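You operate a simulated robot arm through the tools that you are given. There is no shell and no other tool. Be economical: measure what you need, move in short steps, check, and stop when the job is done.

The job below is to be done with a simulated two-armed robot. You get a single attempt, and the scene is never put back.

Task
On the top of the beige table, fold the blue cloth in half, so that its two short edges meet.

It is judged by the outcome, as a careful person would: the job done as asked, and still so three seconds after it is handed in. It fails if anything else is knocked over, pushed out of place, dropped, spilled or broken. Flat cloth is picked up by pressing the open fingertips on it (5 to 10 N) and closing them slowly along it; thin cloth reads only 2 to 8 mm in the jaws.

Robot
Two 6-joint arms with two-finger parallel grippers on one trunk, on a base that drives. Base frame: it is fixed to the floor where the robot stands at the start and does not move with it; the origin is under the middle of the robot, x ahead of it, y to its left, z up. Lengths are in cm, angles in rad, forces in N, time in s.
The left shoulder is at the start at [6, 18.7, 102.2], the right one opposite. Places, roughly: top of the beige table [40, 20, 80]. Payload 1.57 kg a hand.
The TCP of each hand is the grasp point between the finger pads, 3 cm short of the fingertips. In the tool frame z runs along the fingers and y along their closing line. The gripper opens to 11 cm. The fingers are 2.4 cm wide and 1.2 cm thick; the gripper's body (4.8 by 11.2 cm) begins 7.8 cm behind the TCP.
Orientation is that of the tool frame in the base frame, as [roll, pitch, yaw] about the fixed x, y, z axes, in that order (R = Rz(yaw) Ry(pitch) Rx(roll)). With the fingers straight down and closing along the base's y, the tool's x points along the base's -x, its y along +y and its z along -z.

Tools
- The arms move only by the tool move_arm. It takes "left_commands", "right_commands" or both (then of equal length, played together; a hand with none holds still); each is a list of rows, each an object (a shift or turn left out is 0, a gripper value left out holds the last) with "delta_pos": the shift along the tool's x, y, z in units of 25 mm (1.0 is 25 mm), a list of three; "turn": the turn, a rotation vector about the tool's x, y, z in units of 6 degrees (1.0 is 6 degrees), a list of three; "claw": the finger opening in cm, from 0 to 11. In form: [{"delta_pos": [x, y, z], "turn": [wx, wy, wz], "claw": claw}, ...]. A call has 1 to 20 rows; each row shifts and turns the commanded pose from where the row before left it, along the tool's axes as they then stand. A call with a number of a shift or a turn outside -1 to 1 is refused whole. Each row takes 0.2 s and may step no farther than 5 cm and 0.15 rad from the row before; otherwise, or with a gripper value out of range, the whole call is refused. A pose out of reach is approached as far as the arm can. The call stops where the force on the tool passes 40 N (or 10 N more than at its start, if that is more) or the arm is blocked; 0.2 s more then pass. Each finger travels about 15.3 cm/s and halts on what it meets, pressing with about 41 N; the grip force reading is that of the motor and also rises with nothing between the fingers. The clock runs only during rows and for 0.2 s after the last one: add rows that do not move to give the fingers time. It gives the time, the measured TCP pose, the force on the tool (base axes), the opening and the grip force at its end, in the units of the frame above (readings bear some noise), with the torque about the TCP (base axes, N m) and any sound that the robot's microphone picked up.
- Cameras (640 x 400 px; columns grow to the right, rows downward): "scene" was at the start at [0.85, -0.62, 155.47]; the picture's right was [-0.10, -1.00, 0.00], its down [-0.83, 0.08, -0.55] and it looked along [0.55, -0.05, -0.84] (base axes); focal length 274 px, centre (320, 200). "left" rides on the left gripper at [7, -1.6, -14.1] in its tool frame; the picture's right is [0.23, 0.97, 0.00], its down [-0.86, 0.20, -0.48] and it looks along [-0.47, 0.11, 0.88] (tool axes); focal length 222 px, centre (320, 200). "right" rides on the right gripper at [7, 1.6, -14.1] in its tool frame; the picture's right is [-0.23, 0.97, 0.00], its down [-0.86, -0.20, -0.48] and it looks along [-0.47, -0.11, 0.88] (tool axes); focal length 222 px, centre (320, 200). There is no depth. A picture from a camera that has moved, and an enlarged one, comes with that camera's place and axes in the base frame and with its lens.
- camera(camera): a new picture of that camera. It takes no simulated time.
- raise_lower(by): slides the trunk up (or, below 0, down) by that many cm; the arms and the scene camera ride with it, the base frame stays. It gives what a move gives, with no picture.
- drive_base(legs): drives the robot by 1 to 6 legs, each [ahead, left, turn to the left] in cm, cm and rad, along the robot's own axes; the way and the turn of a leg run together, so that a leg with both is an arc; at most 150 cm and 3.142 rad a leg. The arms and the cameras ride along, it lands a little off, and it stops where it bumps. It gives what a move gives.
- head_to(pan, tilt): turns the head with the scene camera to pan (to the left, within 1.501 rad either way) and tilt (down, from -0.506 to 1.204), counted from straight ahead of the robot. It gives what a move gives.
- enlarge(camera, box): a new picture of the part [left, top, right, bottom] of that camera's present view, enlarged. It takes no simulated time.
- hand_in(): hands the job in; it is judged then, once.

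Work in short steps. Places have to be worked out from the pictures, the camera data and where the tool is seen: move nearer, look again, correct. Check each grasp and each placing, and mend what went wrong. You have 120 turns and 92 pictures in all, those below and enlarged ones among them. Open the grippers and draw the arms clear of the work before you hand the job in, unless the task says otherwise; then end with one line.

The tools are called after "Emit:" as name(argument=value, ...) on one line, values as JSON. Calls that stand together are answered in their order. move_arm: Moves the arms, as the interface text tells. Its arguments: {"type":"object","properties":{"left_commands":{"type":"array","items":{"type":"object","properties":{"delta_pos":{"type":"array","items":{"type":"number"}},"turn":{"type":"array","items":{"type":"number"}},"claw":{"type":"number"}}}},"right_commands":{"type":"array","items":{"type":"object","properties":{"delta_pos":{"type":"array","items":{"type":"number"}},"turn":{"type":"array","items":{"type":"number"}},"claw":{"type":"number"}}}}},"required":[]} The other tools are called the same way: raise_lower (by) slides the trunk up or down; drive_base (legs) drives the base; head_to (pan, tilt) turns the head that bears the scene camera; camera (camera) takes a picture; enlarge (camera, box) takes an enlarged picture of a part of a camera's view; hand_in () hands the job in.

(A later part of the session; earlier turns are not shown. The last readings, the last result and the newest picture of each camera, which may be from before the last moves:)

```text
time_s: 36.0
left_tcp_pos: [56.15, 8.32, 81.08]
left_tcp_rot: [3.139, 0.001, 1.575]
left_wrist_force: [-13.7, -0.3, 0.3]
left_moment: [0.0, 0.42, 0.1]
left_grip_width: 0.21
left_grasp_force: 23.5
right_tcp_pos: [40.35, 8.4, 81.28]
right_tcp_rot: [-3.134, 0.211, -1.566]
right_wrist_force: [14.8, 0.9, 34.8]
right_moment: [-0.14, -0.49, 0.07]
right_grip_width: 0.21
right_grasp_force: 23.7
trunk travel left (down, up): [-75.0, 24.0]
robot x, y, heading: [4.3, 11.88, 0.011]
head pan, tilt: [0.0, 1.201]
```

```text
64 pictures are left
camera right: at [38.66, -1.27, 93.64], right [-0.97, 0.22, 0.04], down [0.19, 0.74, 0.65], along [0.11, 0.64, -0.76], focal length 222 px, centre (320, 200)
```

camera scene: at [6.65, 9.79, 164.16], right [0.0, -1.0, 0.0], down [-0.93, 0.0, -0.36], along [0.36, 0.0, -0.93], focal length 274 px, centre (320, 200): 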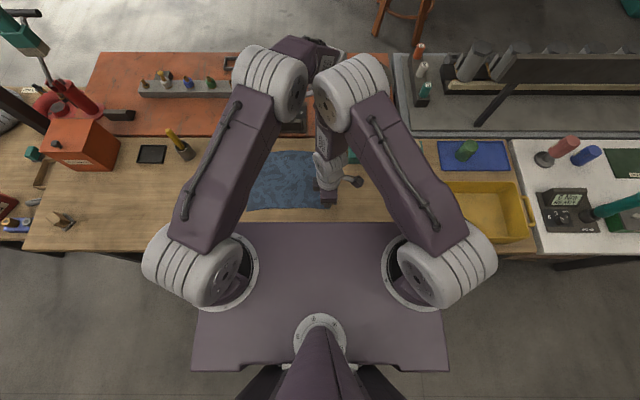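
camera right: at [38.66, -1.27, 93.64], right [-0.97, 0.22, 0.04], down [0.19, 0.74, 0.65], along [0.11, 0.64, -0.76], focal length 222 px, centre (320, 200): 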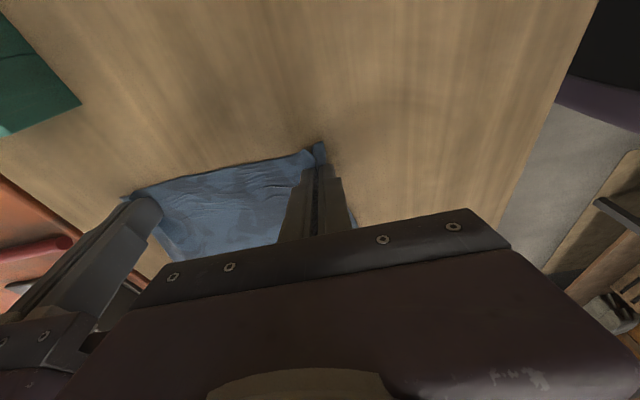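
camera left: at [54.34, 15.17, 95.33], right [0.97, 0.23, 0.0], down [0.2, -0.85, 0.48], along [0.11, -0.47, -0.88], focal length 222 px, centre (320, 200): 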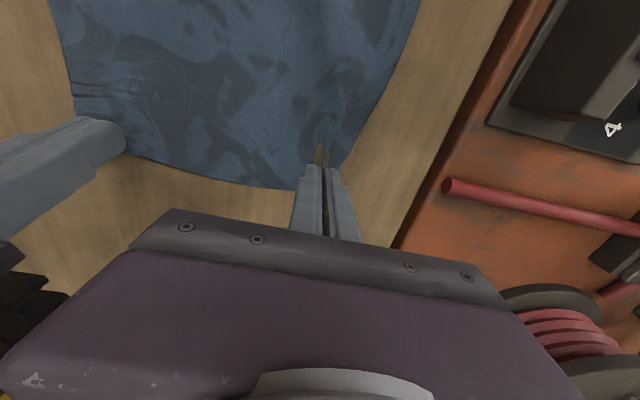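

Both now hold cloth (2 mm each) with some tension between them. I bring the hands 8 mm together and lift a bit while moving left, then look.

Emit:
move_arm(right_commands=[{"delta_pos": [0, -0.32, -0.1]}, {"delta_pos": [-0.6, 0, -0.9]}, {"delta_pos": [-0.6, 0, -0.9]}], left_commands=[{"delta_pos": [0, 0, -0.1]}, {"delta_pos": [0.4, 0, -1]}, {"delta_pos": [0.4, 0, -1]}])

Emit:
camera(camera="scene")

Emit:
camera(camera="right")

Emit:
camera(camera="left")

```text
time_s: 36.8
left_tcp_pos: [56.29, 10.42, 86.47]
left_tcp_rot: [3.138, 0.0, 1.574]
left_wrist_force: [-5.9, -1.2, 1.0]
left_moment: [0.01, 0.12, 0.04]
left_grip_width: 0.16
left_grasp_force: 23.7
right_tcp_pos: [41.01, 10.44, 86.71]
right_tcp_rot: [-3.136, 0.209, -1.565]
right_wrist_force: [4.5, 0.5, -0.6]
right_moment: [-0.01, -0.15, 0.0]
right_grip_width: 0.18
right_grasp_force: 23.4
trunk travel left (down, up): [-75.0, 24.0]
robot x, y, heading: [3.84, 11.32, 0.006]
head pan, tilt: [0.0, 1.201]
```

```text
63 pictures are left
camera scene: at [3.41, 11.83, 164.13], right [0.0, -1.0, 0.0], down [-0.93, 0.0, -0.36], along [0.36, 0.0, -0.93], focal length 274 px, centre (320, 200)
```

scene: 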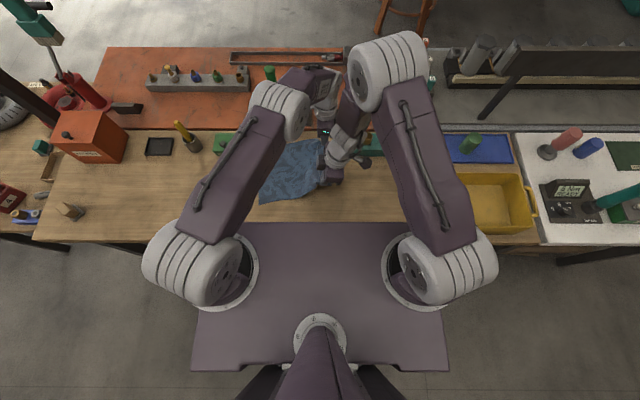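

```text
62 pictures are left
camera right: at [39.28, 0.66, 99.02], right [-0.97, 0.22, 0.04], down [0.19, 0.74, 0.65], along [0.11, 0.64, -0.76], focal length 222 px, centre (320, 200)
```

right: 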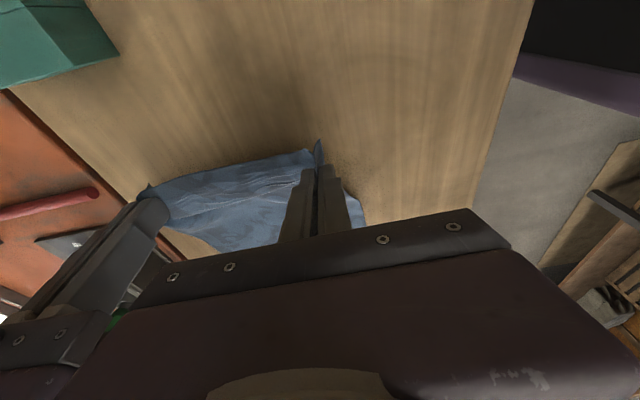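

```text
61 pictures are left
camera left: at [54.55, 17.34, 100.67], right [0.97, 0.23, 0.0], down [0.2, -0.85, 0.48], along [0.11, -0.47, -0.88], focal length 222 px, centre (320, 200)
```

left: 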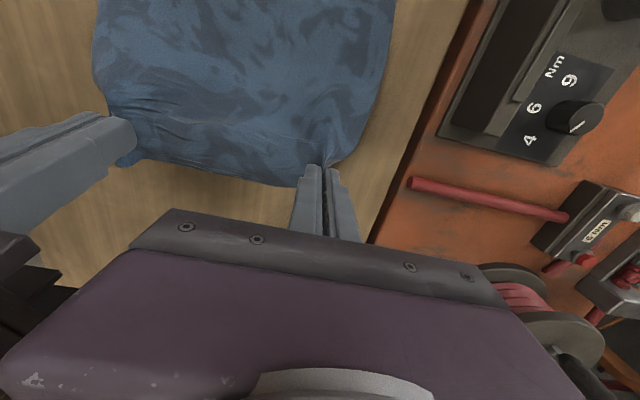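

The edge is up cleanly in both hands. Continue the arc to y≈15 at height, then the base carries it left.

Emit:
move_arm(right_commands=[{"delta_pos": [-0.76, -0.1, -0.64]}, {"delta_pos": [-0.76, 0, -0.64]}, {"delta_pos": [-0.76, 0, -0.64]}, {}], left_commands=[{"delta_pos": [0.61, 0, -0.79]}, {"delta_pos": [0.61, 0, -0.79]}, {"delta_pos": [0.61, 0, -0.79]}, {}])

Emit:
drive_base(legs=[[0, 6, 0]])

Emit:
camera(camera="scene")

Emit:
camera(camera="left")

```text
time_s: 37.8
left_tcp_pos: [56.37, 14.76, 92.28]
left_tcp_rot: [3.14, -0.002, 1.574]
left_wrist_force: [-0.7, -1.0, 0.4]
left_moment: [-0.03, 0.03, 0.04]
left_grip_width: 0.18
left_grasp_force: 23.5
right_tcp_pos: [41.32, 14.86, 92.52]
right_tcp_rot: [-3.137, 0.212, -1.567]
right_wrist_force: [1.5, 1.2, 0.2]
right_moment: [0.01, -0.02, -0.02]
right_grip_width: 0.19
right_grasp_force: 23.4
trunk travel left (down, up): [-75.0, 24.0]
robot x, y, heading: [4.29, 12.03, 0.002]
head pan, tilt: [0.0, 1.201]
```

```text
time_s: 38.8
left_tcp_pos: [56.29, 20.5, 92.22]
left_tcp_rot: [3.141, -0.006, 1.575]
left_wrist_force: [-0.8, 0.6, -0.3]
left_moment: [-0.01, 0.02, 0.03]
left_grip_width: 0.18
left_grasp_force: 23.4
right_tcp_pos: [41.37, 20.63, 92.49]
right_tcp_rot: [-3.137, 0.214, -1.568]
right_wrist_force: [0.6, -0.4, 0.0]
right_moment: [0.01, 0.0, 0.03]
right_grip_width: 0.19
right_grasp_force: 23.6
trunk travel left (down, up): [-75.0, 24.0]
robot x, y, heading: [3.94, 17.43, 0.002]
head pan, tilt: [0.0, 1.201]
```

```text
60 pictures are left
camera scene: at [3.62, 17.32, 164.15], right [0.0, -1.0, 0.0], down [-0.93, 0.0, -0.36], along [0.36, 0.0, -0.93], focal length 274 px, centre (320, 200)
```

scene: 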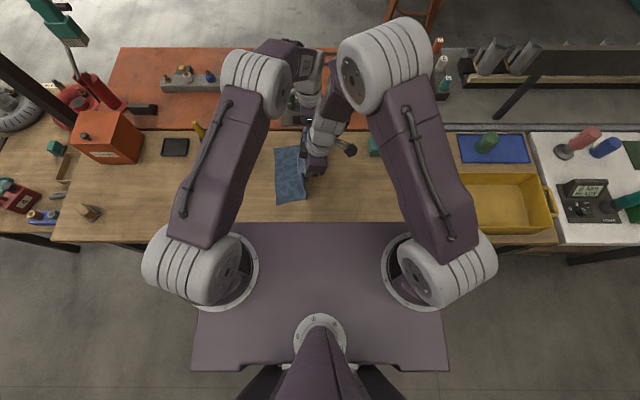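

```text
59 pictures are left
camera left: at [54.61, 27.38, 106.46], right [0.97, 0.23, 0.0], down [0.2, -0.86, 0.48], along [0.11, -0.46, -0.88], focal length 222 px, centre (320, 200)
```

left: 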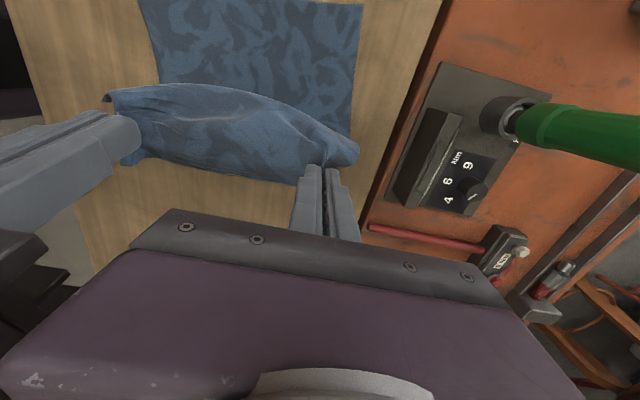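

Folding nicely. Carry on left in stages, lowering as I go.

Emit:
drive_base(legs=[[0, 6, 0]])

Emit:
move_arm(right_commands=[{"delta_pos": [0.15, 0.05, 0.78]}, {"delta_pos": [0.15, 0.05, 0.78]}], left_commands=[{"delta_pos": [0, 0, 0.8]}, {"delta_pos": [0, 0, 0.8]}])

Emit:
drive_base(legs=[[0, 4.5, 0]])

Emit:
camera(camera="left")

Emit:
camera(camera="scene")

```text
time_s: 39.8
left_tcp_pos: [56.27, 26.59, 92.27]
left_tcp_rot: [-3.14, -0.004, 1.572]
left_wrist_force: [-0.2, 0.0, 0.3]
left_moment: [0.03, 0.0, 0.01]
left_grip_width: 0.18
left_grasp_force: 23.5
right_tcp_pos: [41.29, 26.69, 92.45]
right_tcp_rot: [-3.137, 0.213, -1.568]
right_wrist_force: [0.7, 0.8, 0.3]
right_moment: [0.01, -0.02, 0.02]
right_grip_width: 0.19
right_grasp_force: 24.0
trunk travel left (down, up): [-75.0, 24.0]
robot x, y, heading: [3.9, 23.99, 0.001]
head pan, tilt: [0.0, 1.201]
```

```text
time_s: 40.4
left_tcp_pos: [56.45, 26.84, 88.14]
left_tcp_rot: [3.141, 0.001, 1.573]
left_wrist_force: [-2.4, 0.3, -0.2]
left_moment: [-0.04, 0.06, -0.01]
left_grip_width: 0.18
left_grasp_force: 23.7
right_tcp_pos: [41.17, 26.88, 88.46]
right_tcp_rot: [-3.137, 0.212, -1.567]
right_wrist_force: [2.2, 0.3, -0.5]
right_moment: [0.01, -0.08, 0.0]
right_grip_width: 0.2
right_grasp_force: 23.7
trunk travel left (down, up): [-75.0, 24.0]
robot x, y, heading: [4.28, 23.7, -0.0]
head pan, tilt: [0.0, 1.201]
```

```text
time_s: 41.3
left_tcp_pos: [56.39, 30.99, 88.26]
left_tcp_rot: [3.141, -0.005, 1.572]
left_wrist_force: [-2.4, -0.8, -0.3]
left_moment: [0.02, 0.1, 0.07]
left_grip_width: 0.19
left_grasp_force: 23.1
right_tcp_pos: [41.11, 31.01, 88.57]
right_tcp_rot: [-3.137, 0.214, -1.566]
right_wrist_force: [2.5, 0.2, 0.1]
right_moment: [0.04, -0.07, 0.04]
right_grip_width: 0.18
right_grasp_force: 24.0
trunk travel left (down, up): [-75.0, 24.0]
robot x, y, heading: [4.35, 27.73, 0.002]
head pan, tilt: [0.0, 1.201]
```

```text
58 pictures are left
camera left: at [54.64, 37.83, 102.49], right [0.97, 0.23, 0.0], down [0.2, -0.86, 0.48], along [0.11, -0.46, -0.88], focal length 222 px, centre (320, 200)
```

left: 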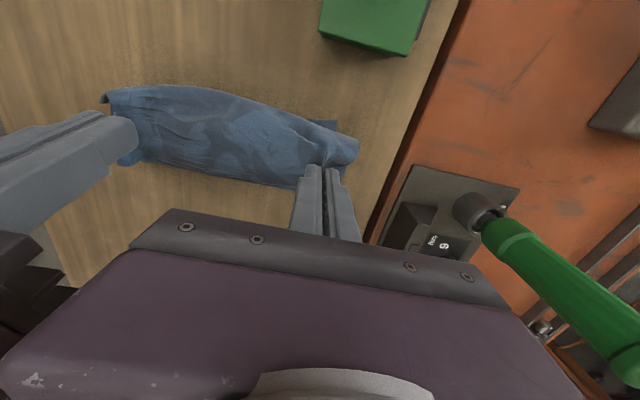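

```text
57 pictures are left
camera scene: at [3.57, 27.64, 164.15], right [0.0, -1.0, 0.0], down [-0.93, 0.0, -0.36], along [0.36, 0.0, -0.93], focal length 274 px, centre (320, 200)
```

scene: 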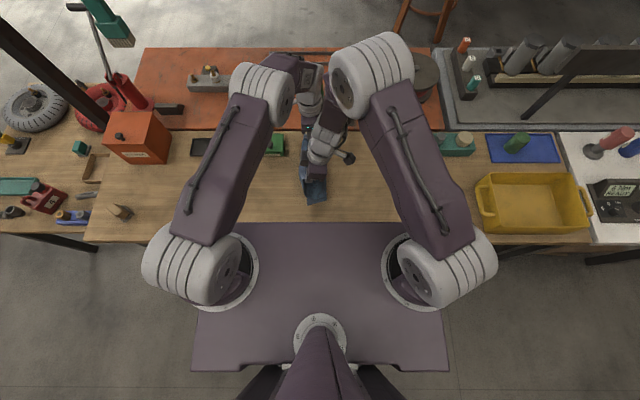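

Bottom layer's far-left corner is at about (57,34.5). I move the hands on to y≈34 while lowering.

Emit:
move_arm(right_commands=[{"delta_pos": [-0.23, 0.1, 0.87]}, {"delta_pos": [-0.23, 0.05, 0.87]}, {"delta_pos": [-0.23, 0, 0.7]}, {}], left_commands=[{"delta_pos": [0.36, 0, 0.8]}, {"delta_pos": [0.36, 0, 0.8]}, {"delta_pos": [0.36, 0, 0.65]}, {}])

Emit:
camera(camera="left")

Emit:
camera(camera="right")

```text
time_s: 42.3
left_tcp_pos: [56.27, 33.7, 82.57]
left_tcp_rot: [3.141, -0.002, 1.573]
left_wrist_force: [-6.6, 0.2, 0.5]
left_moment: [0.0, 0.21, 0.02]
left_grip_width: 0.22
left_grasp_force: 23.4
right_tcp_pos: [40.76, 34.23, 82.99]
right_tcp_rot: [-3.137, 0.211, -1.566]
right_wrist_force: [5.2, 0.3, -0.5]
right_moment: [0.06, -0.21, 0.02]
right_grip_width: 0.18
right_grasp_force: 23.2
trunk travel left (down, up): [-75.0, 24.0]
robot x, y, heading: [4.04, 28.15, 0.005]
head pan, tilt: [0.0, 1.201]
```

```text
56 pictures are left
camera left: at [54.59, 40.65, 96.76], right [0.97, 0.23, 0.0], down [0.2, -0.86, 0.48], along [0.11, -0.46, -0.88], focal length 222 px, centre (320, 200)
```

left: 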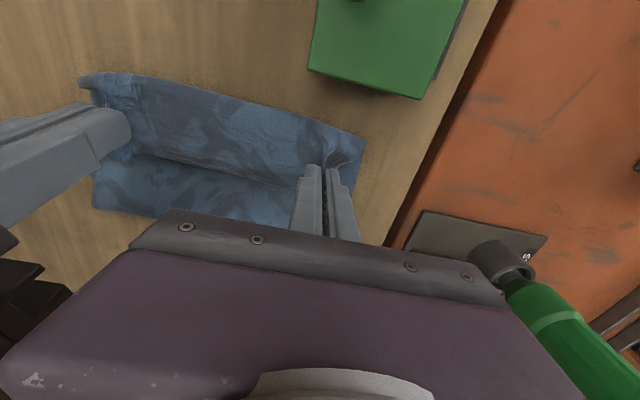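

```text
55 pictures are left
camera right: at [39.1, 24.55, 95.38], right [-0.97, 0.22, 0.04], down [0.19, 0.74, 0.65], along [0.11, 0.64, -0.76], focal length 222 px, centre (320, 200)
```

right: 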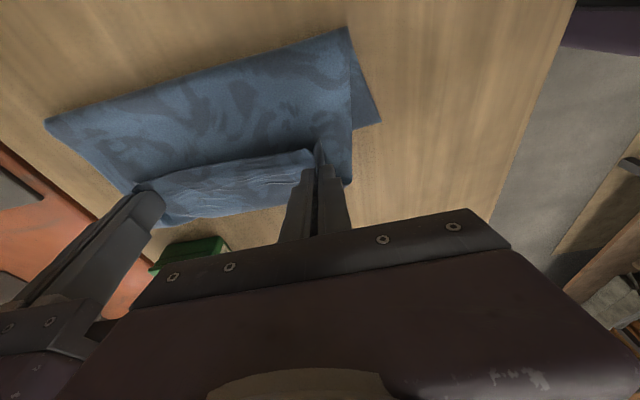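

Let me look closer from the head at how the layers line up.

Emit:
enlarge(camera="scene", box=[240, 110, 400, 230])

Emit:
enlarge(camera="left", box=[60, 40, 420, 260])

Emit:
enlarge(camera="right", box=[20, 20, 420, 260])

```text
3.33 times, centred on (320, 170) of scene
camera zoom: at [3.55, 28.04, 164.15], right [0.0, -1.0, 0.0], down [-0.93, 0.0, -0.36], along [0.36, 0.0, -0.93], focal length 913 px, centre (320, 300)
```

zoom: 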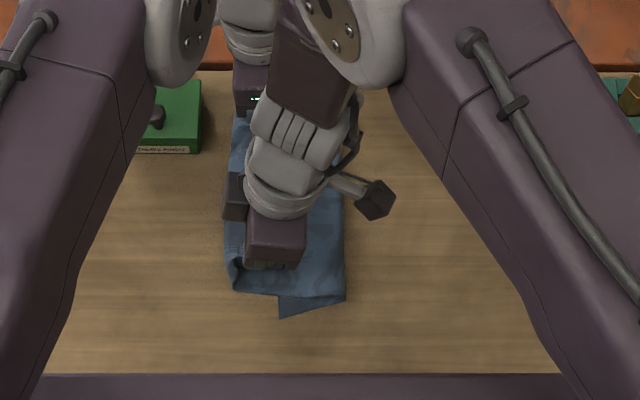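

```text
1.78 times, centred on (240, 150) of left
camera zoom: at [54.59, 40.65, 96.76], right [0.97, 0.23, 0.0], down [0.2, -0.86, 0.48], along [0.11, -0.46, -0.88], focal length 395 px, centre (462, 289)
```

zoom: 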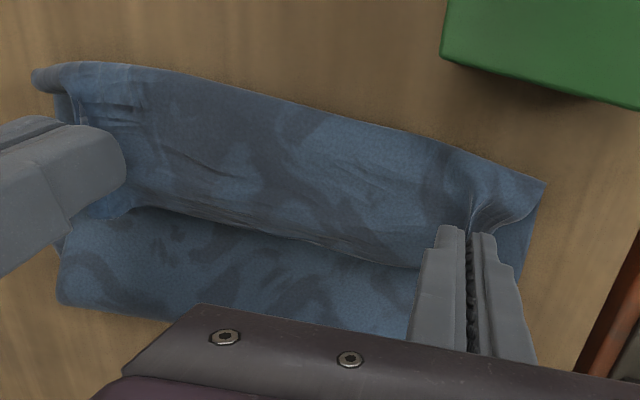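

```text
1.60 times, centred on (220, 140) of right
camera zoom: at [39.1, 24.55, 95.38], right [-0.97, 0.22, 0.04], down [0.19, 0.74, 0.65], along [0.11, 0.64, -0.76], focal length 355 px, centre (480, 296)
```

zoom: 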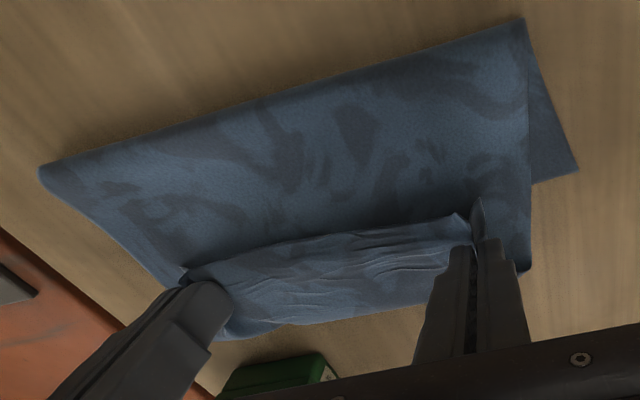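

The pinched edge has a roll-back loop and the fold line sits at y≈26, so it isn't right yet. I lift both hands straight up about 8 cm and look at how the cloth hangs.

Emit:
move_arm(right_commands=[{"delta_pos": [-0.19, 0, -0.88]}, {"delta_pos": [-0.19, 0, -0.88]}, {"delta_pos": [-0.19, 0, -0.88]}, {}], left_commands=[{"delta_pos": [0, 0, -0.9]}, {"delta_pos": [0, 0, -0.9]}, {"delta_pos": [0, 0, -0.9]}, {}])

Emit:
camera(camera="left")

Emit:
camera(camera="right")

Emit:
enlarge(camera="scene", box=[240, 110, 400, 230])

```text
time_s: 43.3
left_tcp_pos: [56.21, 33.83, 89.45]
left_tcp_rot: [3.141, 0.0, 1.573]
left_wrist_force: [-6.8, -0.2, -0.1]
left_moment: [0.02, 0.2, 0.09]
left_grip_width: 0.2
left_grasp_force: 23.0
right_tcp_pos: [40.66, 34.44, 89.58]
right_tcp_rot: [-3.136, 0.21, -1.568]
right_wrist_force: [7.0, 0.5, -1.3]
right_moment: [0.05, -0.24, 0.01]
right_grip_width: 0.2
right_grasp_force: 23.8
trunk travel left (down, up): [-75.0, 24.0]
robot x, y, heading: [3.91, 28.21, 0.004]
head pan, tilt: [0.0, 1.201]
```

```text
51 pictures are left
camera left: at [54.56, 40.73, 103.63], right [0.97, 0.23, 0.0], down [0.2, -0.85, 0.48], along [0.11, -0.47, -0.88], focal length 222 px, centre (320, 200)
```

left: 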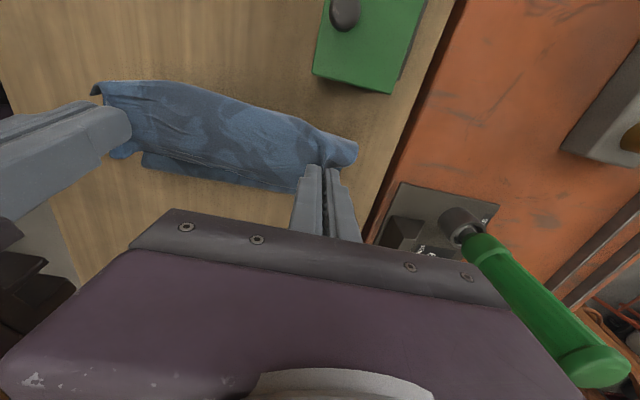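

```text
50 pictures are left
camera right: at [38.99, 24.72, 102.04], right [-0.97, 0.22, 0.04], down [0.2, 0.74, 0.65], along [0.11, 0.64, -0.76], focal length 222 px, centre (320, 200)
```

right: 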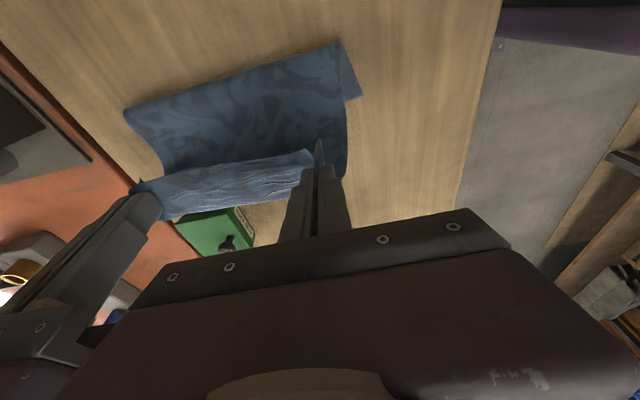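

```text
3.33 times, centred on (320, 170) of scene
camera zoom: at [3.62, 28.2, 164.15], right [0.0, -1.0, 0.0], down [-0.93, 0.0, -0.36], along [0.36, 0.0, -0.93], focal length 913 px, centre (320, 300)
```

zoom: 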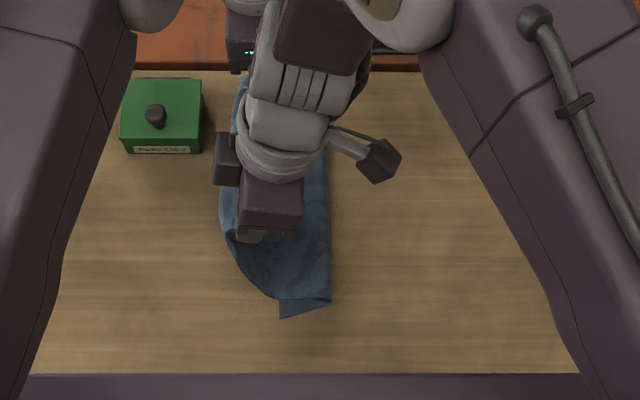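

The fold line has been peeled left because the cloth leaves the jaws on the +y side. I'll back up: carry the edge back right so the lower half lays down again, then set it down with less travel so the roll opens outward.

Emit:
drive_base(legs=[[0, -12, 0]])

Emit:
move_arm(right_commands=[{"delta_pos": [0.2, 0, -0.5]}, {"delta_pos": [0.6, 0, 0]}, {"delta_pos": [0.6, 0, 0]}, {}], left_commands=[{"delta_pos": [-0.4, 0, -0.4]}, {"delta_pos": [-0.6, 0, 0]}, {"delta_pos": [-0.6, 0, 0]}, {}])

Emit:
camera(camera="left")

Emit:
camera(camera="scene")

```text
time_s: 44.5
left_tcp_pos: [56.34, 22.09, 89.44]
left_tcp_rot: [-3.14, 0.001, 1.576]
left_wrist_force: [-7.6, -0.5, -0.1]
left_moment: [-0.03, 0.2, 0.06]
left_grip_width: 0.2
left_grasp_force: 23.8
right_tcp_pos: [40.68, 22.56, 89.75]
right_tcp_rot: [-3.137, 0.212, -1.564]
right_wrist_force: [6.2, 0.4, 0.4]
right_moment: [0.0, -0.24, 0.04]
right_grip_width: 0.19
right_grasp_force: 23.2
trunk travel left (down, up): [-75.0, 24.0]
robot x, y, heading: [4.02, 16.8, 0.003]
head pan, tilt: [0.0, 1.201]
```

```text
time_s: 45.5
left_tcp_pos: [56.22, 18.26, 90.39]
left_tcp_rot: [3.141, -0.001, 1.575]
left_wrist_force: [-6.2, -0.7, -0.1]
left_moment: [-0.05, 0.15, 0.05]
left_grip_width: 0.19
left_grasp_force: 23.6
right_tcp_pos: [40.52, 18.9, 90.21]
right_tcp_rot: [-3.135, 0.212, -1.566]
right_wrist_force: [6.3, 0.7, 0.0]
right_moment: [0.03, -0.23, 0.01]
right_grip_width: 0.19
right_grasp_force: 23.7
trunk travel left (down, up): [-75.0, 24.0]
robot x, y, heading: [4.01, 16.35, 0.007]
head pan, tilt: [0.0, 1.201]
```

```text
48 pictures are left
camera left: at [54.53, 25.09, 104.63], right [0.97, 0.23, 0.0], down [0.2, -0.85, 0.48], along [0.11, -0.47, -0.88], focal length 222 px, centre (320, 200)
```

left: 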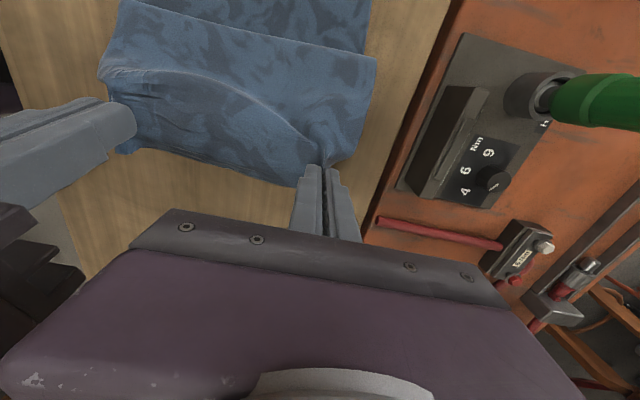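

```text
47 pictures are left
camera scene: at [3.6, 16.47, 164.15], right [0.01, -1.0, 0.0], down [-0.93, -0.01, -0.36], along [0.36, 0.0, -0.93], focal length 274 px, centre (320, 200)
```

scene: 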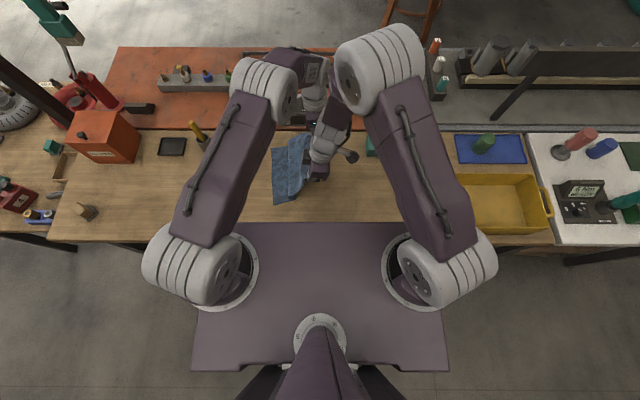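

An S-shaped slump is present; I go back further right to pull it straight.

Emit:
drive_base(legs=[[0, -9, 0]])

Emit:
camera(camera="left")

Emit:
enlarge(camera="scene", box=[200, 110, 360, 230])

```text
time_s: 46.6
left_tcp_pos: [56.22, 9.21, 90.43]
left_tcp_rot: [-3.141, -0.002, 1.577]
left_wrist_force: [-6.1, -0.7, 0.1]
left_moment: [-0.02, 0.22, 0.07]
left_grip_width: 0.2
left_grasp_force: 23.3
right_tcp_pos: [40.81, 9.86, 90.23]
right_tcp_rot: [-3.135, 0.212, -1.565]
right_wrist_force: [6.0, -0.2, -0.4]
right_moment: [0.0, -0.22, 0.06]
right_grip_width: 0.18
right_grasp_force: 23.5
trunk travel left (down, up): [-75.0, 24.0]
robot x, y, heading: [4.4, 7.28, 0.007]
head pan, tilt: [0.0, 1.201]
```

```text
46 pictures are left
camera left: at [54.61, 16.0, 104.63], right [0.97, 0.23, 0.0], down [0.2, -0.85, 0.48], along [0.11, -0.47, -0.88], focal length 222 px, centre (320, 200)
```

left: 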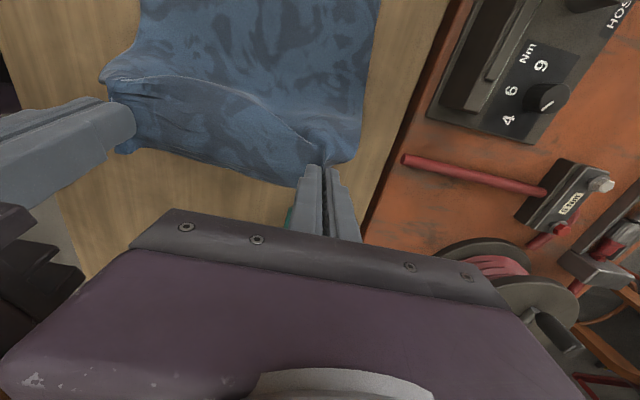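

```text
3.33 times, centred on (280, 170) of scene
camera zoom: at [3.68, 7.34, 164.15], right [0.01, -1.0, 0.0], down [-0.93, -0.01, -0.36], along [0.36, 0.0, -0.93], focal length 913 px, centre (453, 300)
```

zoom: 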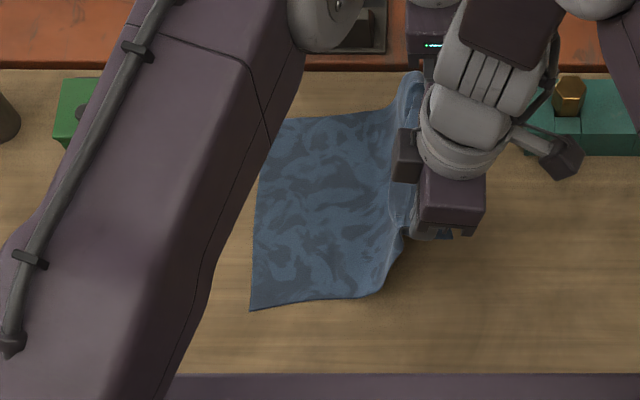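

The cloth slides easily and re-laid itself. Better idea: the jaws naturally let the cloth leave toward +y, so I'll lift it hanging, lay the lower half down while moving left, then fold the held edge back to the right. First raise the trunk to hang it.

Emit:
raise_lower(by=18)

Emit:
camera(camera="scene")

Emit:
camera(camera="left")

```text
time_s: 48.6
left_tcp_pos: [56.34, 9.14, 108.44]
left_tcp_rot: [3.141, -0.001, 1.574]
left_wrist_force: [-6.6, 0.0, -0.9]
left_moment: [-0.02, 0.19, 0.06]
left_grip_width: 0.19
left_grasp_force: 23.7
right_tcp_pos: [40.77, 9.73, 108.21]
right_tcp_rot: [-3.135, 0.213, -1.566]
right_wrist_force: [6.1, 0.0, -0.4]
right_moment: [0.01, -0.22, 0.02]
right_grip_width: 0.19
right_grasp_force: 23.7
trunk travel left (down, up): [-93.0, 6.0]
robot x, y, heading: [4.25, 7.43, 0.005]
head pan, tilt: [0.0, 1.201]
```

```text
44 pictures are left
camera scene: at [3.69, 7.24, 182.15], right [0.01, -1.0, 0.0], down [-0.93, -0.01, -0.36], along [0.36, 0.0, -0.93], focal length 274 px, centre (320, 200)
```

scene: 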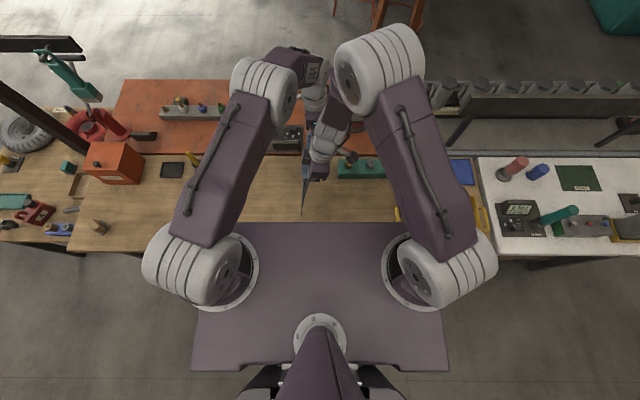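

```text
43 pictures are left
camera left: at [54.61, 15.94, 122.62], right [0.97, 0.23, 0.0], down [0.2, -0.85, 0.48], along [0.11, -0.46, -0.88], focal length 222 px, centre (320, 200)
```

left: 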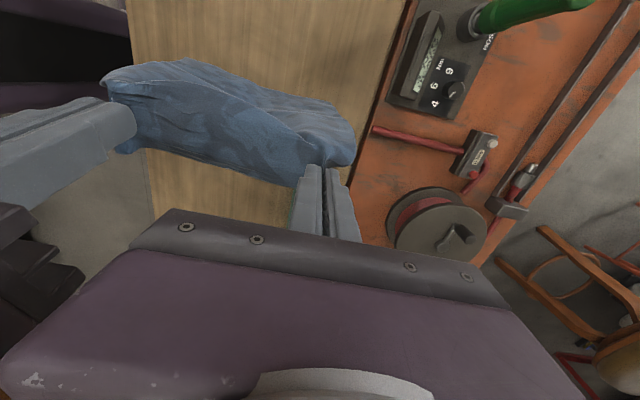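

It hangs nearly straight down with its free edge at about y≈14. I drive left so that the free edge trails on the right, then see.

Emit:
drive_base(legs=[[0, 12, 0]])

Emit:
raise_lower(by=-3)

Emit:
enlarge(camera="scene", box=[240, 100, 400, 230])

Emit:
camera(camera="right")

```text
time_s: 49.9
left_tcp_pos: [56.24, 20.84, 108.47]
left_tcp_rot: [-3.141, -0.003, 1.575]
left_wrist_force: [-5.8, -0.8, 0.3]
left_moment: [-0.01, 0.18, 0.08]
left_grip_width: 0.19
left_grasp_force: 24.4
right_tcp_pos: [40.69, 21.6, 108.27]
right_tcp_rot: [-3.135, 0.214, -1.567]
right_wrist_force: [5.8, 0.1, 0.9]
right_moment: [0.02, -0.21, 0.0]
right_grip_width: 0.19
right_grasp_force: 23.2
trunk travel left (down, up): [-93.0, 6.0]
robot x, y, heading: [4.08, 19.4, 0.003]
head pan, tilt: [0.0, 1.201]
```

```text
time_s: 50.6
left_tcp_pos: [56.19, 21.07, 105.26]
left_tcp_rot: [-3.141, 0.0, 1.575]
left_wrist_force: [-5.5, 0.8, -0.7]
left_moment: [-0.03, 0.16, 0.07]
left_grip_width: 0.18
left_grasp_force: 23.7
right_tcp_pos: [40.85, 21.93, 105.29]
right_tcp_rot: [-3.136, 0.209, -1.566]
right_wrist_force: [5.5, -0.4, -0.5]
right_moment: [-0.01, -0.16, 0.03]
right_grip_width: 0.2
right_grasp_force: 23.8
trunk travel left (down, up): [-90.0, 9.0]
robot x, y, heading: [3.83, 19.21, 0.008]
head pan, tilt: [0.0, 1.201]
```

```text
3.08 times, centred on (320, 165) of scene
camera zoom: at [3.63, 19.43, 179.15], right [0.0, -1.0, 0.0], down [-0.93, 0.0, -0.36], along [0.36, 0.0, -0.93], focal length 843 px, centre (320, 308)
```

zoom: 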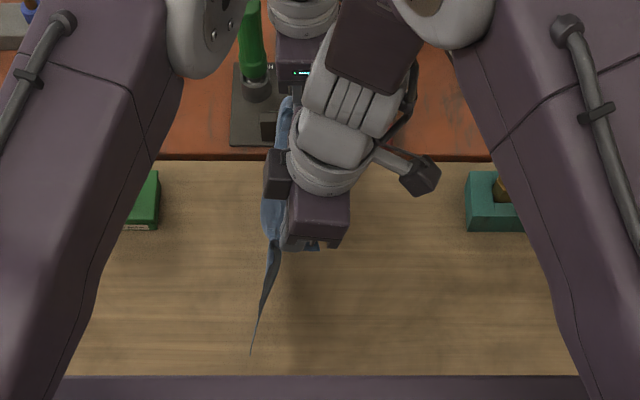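

```text
41 pictures are left
camera right: at [39.07, 12.2, 117.61], right [-0.97, 0.22, 0.04], down [0.19, 0.74, 0.65], along [0.11, 0.64, -0.76], focal length 222 px, centre (320, 200)
```

right: 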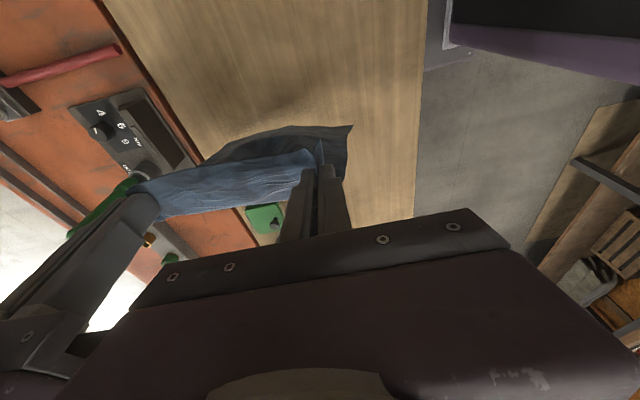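

Free edge now hangs at y≈28, left of the hands, and the green box is close there. I go back right, lower until the edge touches, then drag left so it trails.

Emit:
drive_base(legs=[[0, -14, 0]])

Emit:
raise_lower(by=-3.5)

Emit:
drive_base(legs=[[0, 8, 0]])

Emit:
enlarge(camera="scene", box=[240, 100, 400, 230])

Emit:
camera(camera="right")

```text
time_s: 51.9
left_tcp_pos: [56.15, 7.25, 105.34]
left_tcp_rot: [-3.141, 0.001, 1.576]
left_wrist_force: [-6.3, -0.6, -1.0]
left_moment: [-0.05, 0.15, 0.06]
left_grip_width: 0.19
left_grasp_force: 23.8
right_tcp_pos: [40.86, 7.9, 105.17]
right_tcp_rot: [-3.134, 0.209, -1.566]
right_wrist_force: [5.7, 0.1, 0.3]
right_moment: [-0.02, -0.2, 0.03]
right_grip_width: 0.2
right_grasp_force: 23.8
trunk travel left (down, up): [-90.0, 9.0]
robot x, y, heading: [4.16, 5.08, 0.007]
head pan, tilt: [0.0, 1.201]
```

```text
time_s: 52.7
left_tcp_pos: [56.18, 6.91, 101.96]
left_tcp_rot: [-3.139, -0.002, 1.575]
left_wrist_force: [-4.9, -0.6, 0.1]
left_moment: [0.01, 0.12, 0.06]
left_grip_width: 0.17
left_grasp_force: 23.8
right_tcp_pos: [40.88, 7.51, 101.78]
right_tcp_rot: [-3.133, 0.212, -1.564]
right_wrist_force: [5.1, 0.2, -1.2]
right_moment: [0.0, -0.19, 0.05]
right_grip_width: 0.2
right_grasp_force: 23.7
trunk travel left (down, up): [-86.5, 12.5]
robot x, y, heading: [4.26, 5.35, 0.003]
head pan, tilt: [0.0, 1.201]
```

```text
time_s: 53.8
left_tcp_pos: [56.27, 14.51, 101.96]
left_tcp_rot: [-3.139, -0.005, 1.576]
left_wrist_force: [-5.8, -1.1, 0.1]
left_moment: [0.05, 0.14, 0.03]
left_grip_width: 0.19
left_grasp_force: 24.2
right_tcp_pos: [40.81, 15.35, 101.77]
right_tcp_rot: [-3.134, 0.216, -1.566]
right_wrist_force: [5.9, 0.0, -0.4]
right_moment: [0.05, -0.2, 0.06]
right_grip_width: 0.17
right_grasp_force: 23.9
trunk travel left (down, up): [-86.5, 12.5]
robot x, y, heading: [4.24, 12.91, 0.003]
head pan, tilt: [0.0, 1.201]
```

```text
3.08 times, centred on (320, 165) of scene
camera zoom: at [3.66, 12.48, 175.65], right [0.01, -1.0, 0.0], down [-0.93, 0.0, -0.36], along [0.36, 0.01, -0.93], focal length 843 px, centre (320, 308)
```

zoom: 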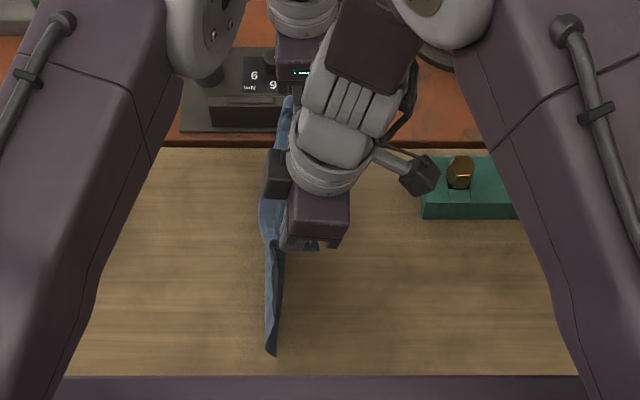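

```text
39 pictures are left
camera right: at [39.1, 5.6, 114.07], right [-0.97, 0.22, 0.04], down [0.19, 0.73, 0.65], along [0.11, 0.64, -0.76], focal length 222 px, centre (320, 200)
```

right: 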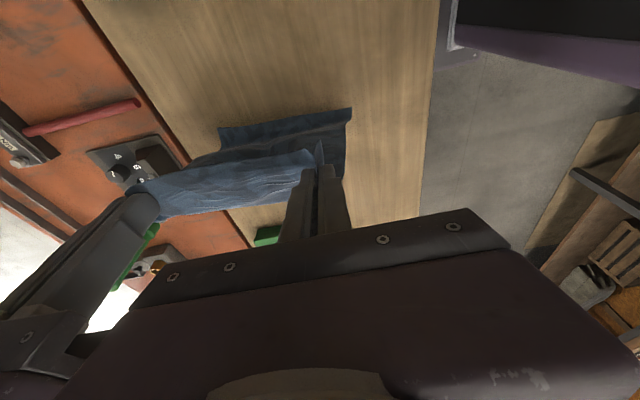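

The free edge now touches at y≈17–18 and starts to trail. Lower and move left in steps to lay the lower half.

Emit:
raise_lower(by=-3)

Emit:
drive_base(legs=[[0, 5, 0]])

Emit:
raise_lower(by=-3)

Emit:
drive_base(legs=[[0, 3, 0]])

Emit:
enlarge(camera="scene", box=[240, 100, 400, 230])

Emit:
camera(camera="right")

```text
time_s: 54.5
left_tcp_pos: [56.24, 15.1, 98.95]
left_tcp_rot: [-3.14, 0.001, 1.576]
left_wrist_force: [-5.1, 0.0, -0.1]
left_moment: [-0.03, 0.16, 0.05]
left_grip_width: 0.18
left_grasp_force: 23.9
right_tcp_pos: [40.84, 15.74, 98.7]
right_tcp_rot: [-3.135, 0.209, -1.566]
right_wrist_force: [3.8, 1.2, 0.1]
right_moment: [-0.06, -0.17, 0.06]
right_grip_width: 0.2
right_grasp_force: 23.6
trunk travel left (down, up): [-83.5, 15.5]
robot x, y, heading: [4.11, 13.09, 0.006]
head pan, tilt: [0.0, 1.201]
```

```text
time_s: 55.5
left_tcp_pos: [56.2, 19.28, 98.94]
left_tcp_rot: [-3.14, -0.008, 1.575]
left_wrist_force: [-4.3, 0.6, -0.1]
left_moment: [0.06, 0.12, 0.01]
left_grip_width: 0.15
left_grasp_force: 23.5
right_tcp_pos: [40.68, 20.1, 98.72]
right_tcp_rot: [-3.135, 0.216, -1.565]
right_wrist_force: [5.7, -0.7, 0.5]
right_moment: [0.08, -0.17, -0.01]
right_grip_width: 0.19
right_grasp_force: 23.7
trunk travel left (down, up): [-83.5, 15.5]
robot x, y, heading: [4.42, 18.08, 0.007]
head pan, tilt: [0.0, 1.201]
```

```text
time_s: 56.2
left_tcp_pos: [56.18, 20.07, 95.85]
left_tcp_rot: [-3.139, 0.002, 1.573]
left_wrist_force: [-4.8, 0.4, 0.3]
left_moment: [-0.01, 0.14, 0.0]
left_grip_width: 0.18
left_grasp_force: 23.8
right_tcp_pos: [40.69, 20.76, 95.64]
right_tcp_rot: [-3.134, 0.209, -1.566]
right_wrist_force: [4.2, 0.5, -1.1]
right_moment: [-0.03, -0.17, 0.07]
right_grip_width: 0.2
right_grasp_force: 23.4
trunk travel left (down, up): [-80.5, 18.5]
robot x, y, heading: [4.4, 17.93, 0.006]
head pan, tilt: [0.0, 1.201]
```

```text
time_s: 57.1
left_tcp_pos: [56.11, 22.45, 95.88]
left_tcp_rot: [-3.139, -0.007, 1.575]
left_wrist_force: [-4.8, -0.9, 0.8]
left_moment: [0.08, 0.11, 0.05]
left_grip_width: 0.21
left_grasp_force: 23.6
right_tcp_pos: [40.7, 23.15, 95.66]
right_tcp_rot: [-3.135, 0.215, -1.568]
right_wrist_force: [4.4, 0.1, 0.0]
right_moment: [0.04, -0.15, 0.03]
right_grip_width: 0.18
right_grasp_force: 23.6
trunk travel left (down, up): [-80.5, 18.5]
robot x, y, heading: [3.86, 21.5, 0.003]
head pan, tilt: [0.0, 1.201]
```

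```text
3.08 times, centred on (320, 165) of scene
camera zoom: at [3.59, 20.26, 169.65], right [0.01, -1.0, -0.01], down [-0.93, 0.0, -0.36], along [0.36, 0.01, -0.93], focal length 843 px, centre (320, 308)
```

zoom: 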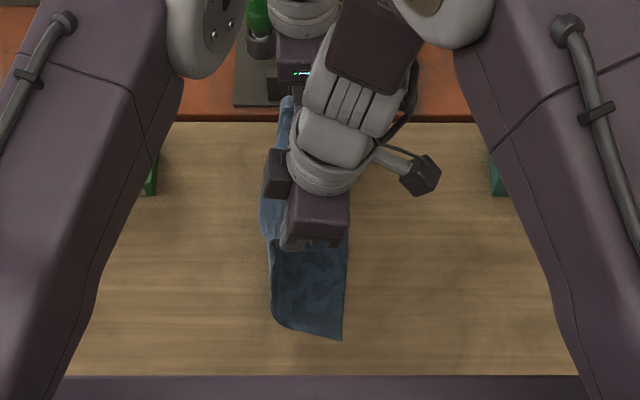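

```text
37 pictures are left
camera right: at [39.04, 13.42, 108.06], right [-0.97, 0.22, 0.04], down [0.19, 0.73, 0.65], along [0.11, 0.64, -0.76], focal length 222 px, centre (320, 200)
```

right: 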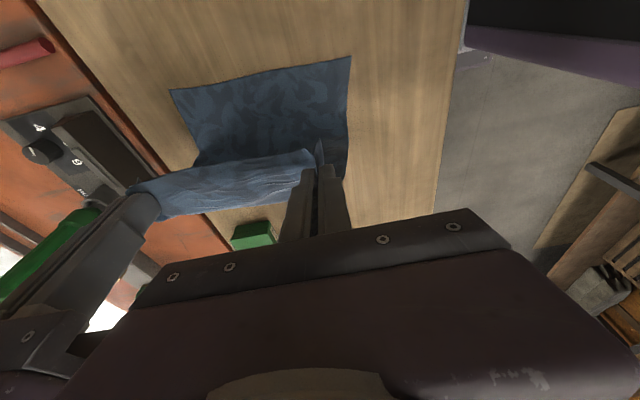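

Excellent: the lower part is lying flat with its free edge at y≈17–18.5, about 8 cm laid. A bit more, then fold back.

Emit:
raise_lower(by=-3)

Emit:
drive_base(legs=[[0, 3, 0]])

Emit:
enlarge(camera="scene", box=[240, 100, 400, 230])

Emit:
camera(camera="right")

```text
time_s: 57.8
left_tcp_pos: [56.14, 23.01, 92.88]
left_tcp_rot: [-3.14, 0.001, 1.575]
left_wrist_force: [-3.7, -0.6, -0.1]
left_moment: [-0.03, 0.12, 0.02]
left_grip_width: 0.17
left_grasp_force: 23.0
right_tcp_pos: [40.78, 23.67, 92.75]
right_tcp_rot: [-3.132, 0.21, -1.568]
right_wrist_force: [3.1, 0.6, 1.1]
right_moment: [0.01, -0.12, 0.01]
right_grip_width: 0.21
right_grasp_force: 23.6
trunk travel left (down, up): [-77.5, 21.5]
robot x, y, heading: [3.9, 21.02, 0.002]
head pan, tilt: [0.0, 1.201]
```

```text
time_s: 58.6
left_tcp_pos: [56.14, 25.31, 93.05]
left_tcp_rot: [-3.141, -0.006, 1.575]
left_wrist_force: [-4.5, 0.0, -1.0]
left_moment: [0.04, 0.11, 0.03]
left_grip_width: 0.18
left_grasp_force: 23.1
right_tcp_pos: [40.83, 26.09, 92.76]
right_tcp_rot: [-3.136, 0.217, -1.569]
right_wrist_force: [4.7, 0.0, -0.1]
right_moment: [0.07, -0.18, 0.04]
right_grip_width: 0.19
right_grasp_force: 23.3
trunk travel left (down, up): [-77.5, 21.5]
robot x, y, heading: [3.98, 24.16, 0.009]
head pan, tilt: [0.0, 1.201]
```

```text
3.08 times, centred on (320, 165) of scene
camera zoom: at [3.57, 23.28, 166.65], right [0.0, -1.0, 0.0], down [-0.93, 0.0, -0.36], along [0.36, 0.01, -0.93], focal length 843 px, centre (320, 308)
```

zoom: 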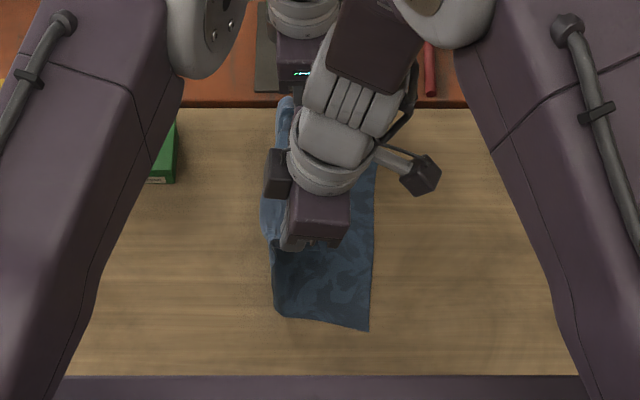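

```text
35 pictures are left
camera right: at [39.03, 16.37, 105.07], right [-0.97, 0.22, 0.04], down [0.19, 0.73, 0.65], along [0.11, 0.64, -0.76], focal length 222 px, centre (320, 200)
```

right: 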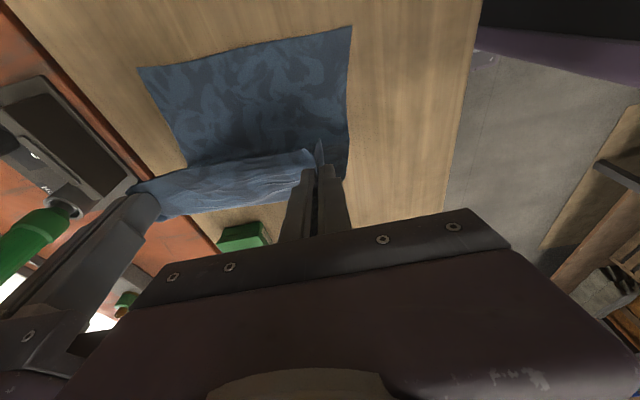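

Emit:
raise_lower(by=-2.5)

Emit:
drive_base(legs=[[0, 3, 0]])

Emit:
camera(camera="right")

Emit:
camera(camera="left")

```text
time_s: 59.4
left_tcp_pos: [56.12, 25.73, 90.43]
left_tcp_rot: [-3.14, 0.0, 1.573]
left_wrist_force: [-3.2, -0.2, -0.4]
left_moment: [-0.01, 0.14, 0.05]
left_grip_width: 0.18
left_grasp_force: 23.4
right_tcp_pos: [40.78, 26.54, 90.2]
right_tcp_rot: [-3.133, 0.209, -1.568]
right_wrist_force: [4.5, 0.1, 0.5]
right_moment: [-0.03, -0.15, 0.02]
right_grip_width: 0.18
right_grasp_force: 23.3
trunk travel left (down, up): [-75.0, 24.0]
robot x, y, heading: [4.41, 23.86, 0.002]
head pan, tilt: [0.0, 1.201]
```

```text
time_s: 60.2
left_tcp_pos: [56.11, 28.26, 90.35]
left_tcp_rot: [-3.137, -0.005, 1.572]
left_wrist_force: [-4.1, -1.1, -0.3]
left_moment: [0.07, 0.09, 0.04]
left_grip_width: 0.17
left_grasp_force: 23.5
right_tcp_pos: [40.71, 29.07, 90.34]
right_tcp_rot: [-3.135, 0.217, -1.57]
right_wrist_force: [4.4, -0.2, -1.3]
right_moment: [0.06, -0.14, 0.02]
right_grip_width: 0.2
right_grasp_force: 23.3
trunk travel left (down, up): [-75.0, 24.0]
robot x, y, heading: [4.08, 26.8, 0.004]
head pan, tilt: [0.0, 1.201]
```

```text
34 pictures are left
camera right: at [39.01, 19.34, 102.57], right [-0.97, 0.22, 0.04], down [0.2, 0.73, 0.65], along [0.11, 0.64, -0.76], focal length 222 px, centre (320, 200)
```

right: 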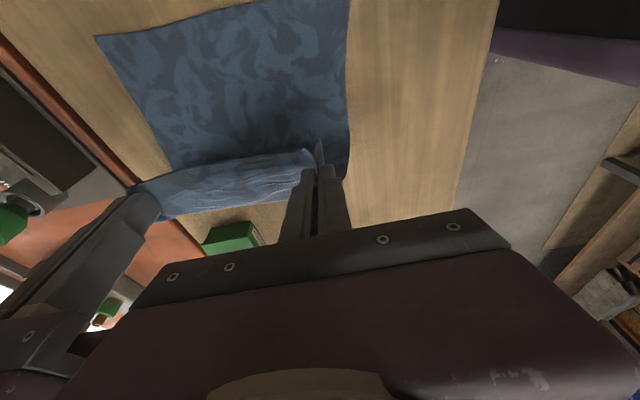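

```text
33 pictures are left
camera left: at [54.44, 35.08, 104.65], right [0.97, 0.23, 0.0], down [0.2, -0.86, 0.47], along [0.11, -0.46, -0.88], focal length 222 px, centre (320, 200)
```

left: 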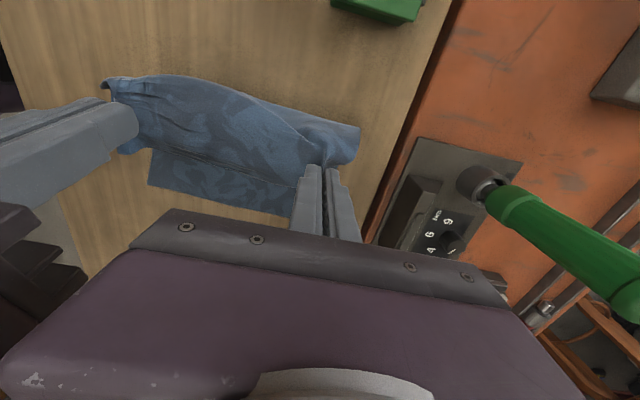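

Lower half is laid (≈14 cm); its free edge stays at y≈17.1 (far) and 18.4 (near), x 35.3–57.1. Now fold back to the right: first lower and drive right.

Emit:
raise_lower(by=-2.5)

Emit:
drive_base(legs=[[0, -4, 0]])

Emit:
camera(camera="left")

Emit:
camera(camera="right")

```text
time_s: 60.9
left_tcp_pos: [56.03, 28.64, 87.96]
left_tcp_rot: [-3.138, -0.001, 1.571]
left_wrist_force: [-3.0, -0.1, 0.4]
left_moment: [-0.04, 0.1, 0.06]
left_grip_width: 0.16
left_grasp_force: 23.1
right_tcp_pos: [40.81, 29.52, 87.86]
right_tcp_rot: [-3.134, 0.209, -1.57]
right_wrist_force: [3.4, 0.1, 0.1]
right_moment: [0.0, -0.11, -0.01]
right_grip_width: 0.21
right_grasp_force: 23.5
trunk travel left (down, up): [-72.5, 26.5]
robot x, y, heading: [4.2, 27.05, 0.005]
head pan, tilt: [0.0, 1.201]
```

```text
time_s: 61.8
left_tcp_pos: [56.13, 24.79, 87.8]
left_tcp_rot: [-3.14, 0.002, 1.572]
left_wrist_force: [-3.5, 0.5, -0.1]
left_moment: [-0.05, 0.13, -0.03]
left_grip_width: 0.18
left_grasp_force: 23.4
right_tcp_pos: [40.76, 25.84, 87.63]
right_tcp_rot: [-3.134, 0.208, -1.569]
right_wrist_force: [3.5, 0.6, 0.5]
right_moment: [-0.03, -0.12, 0.03]
right_grip_width: 0.16
right_grasp_force: 23.8
trunk travel left (down, up): [-72.5, 26.5]
robot x, y, heading: [4.34, 22.74, 0.003]
head pan, tilt: [0.0, 1.201]
```

```text
32 pictures are left
camera left: at [54.46, 31.81, 102.08], right [0.97, 0.23, 0.0], down [0.2, -0.85, 0.48], along [0.11, -0.47, -0.88], focal length 222 px, centre (320, 200)
```

left: 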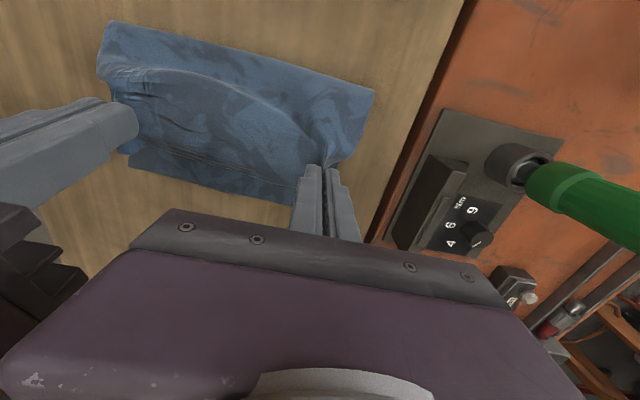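

```text
31 pictures are left
camera right: at [39.03, 16.05, 100.13], right [-0.97, 0.22, 0.04], down [0.19, 0.74, 0.65], along [0.11, 0.64, -0.76], focal length 222 px, centre (320, 200)
```

right: 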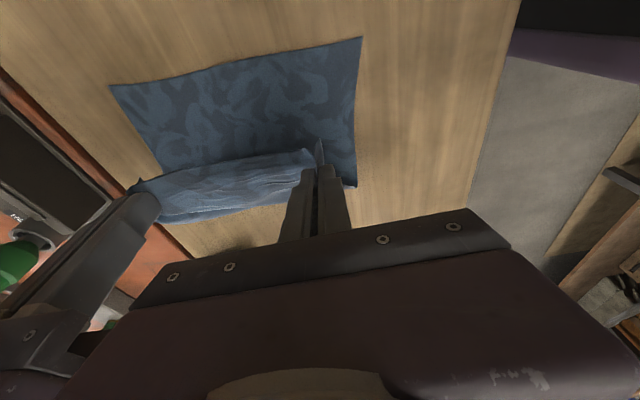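

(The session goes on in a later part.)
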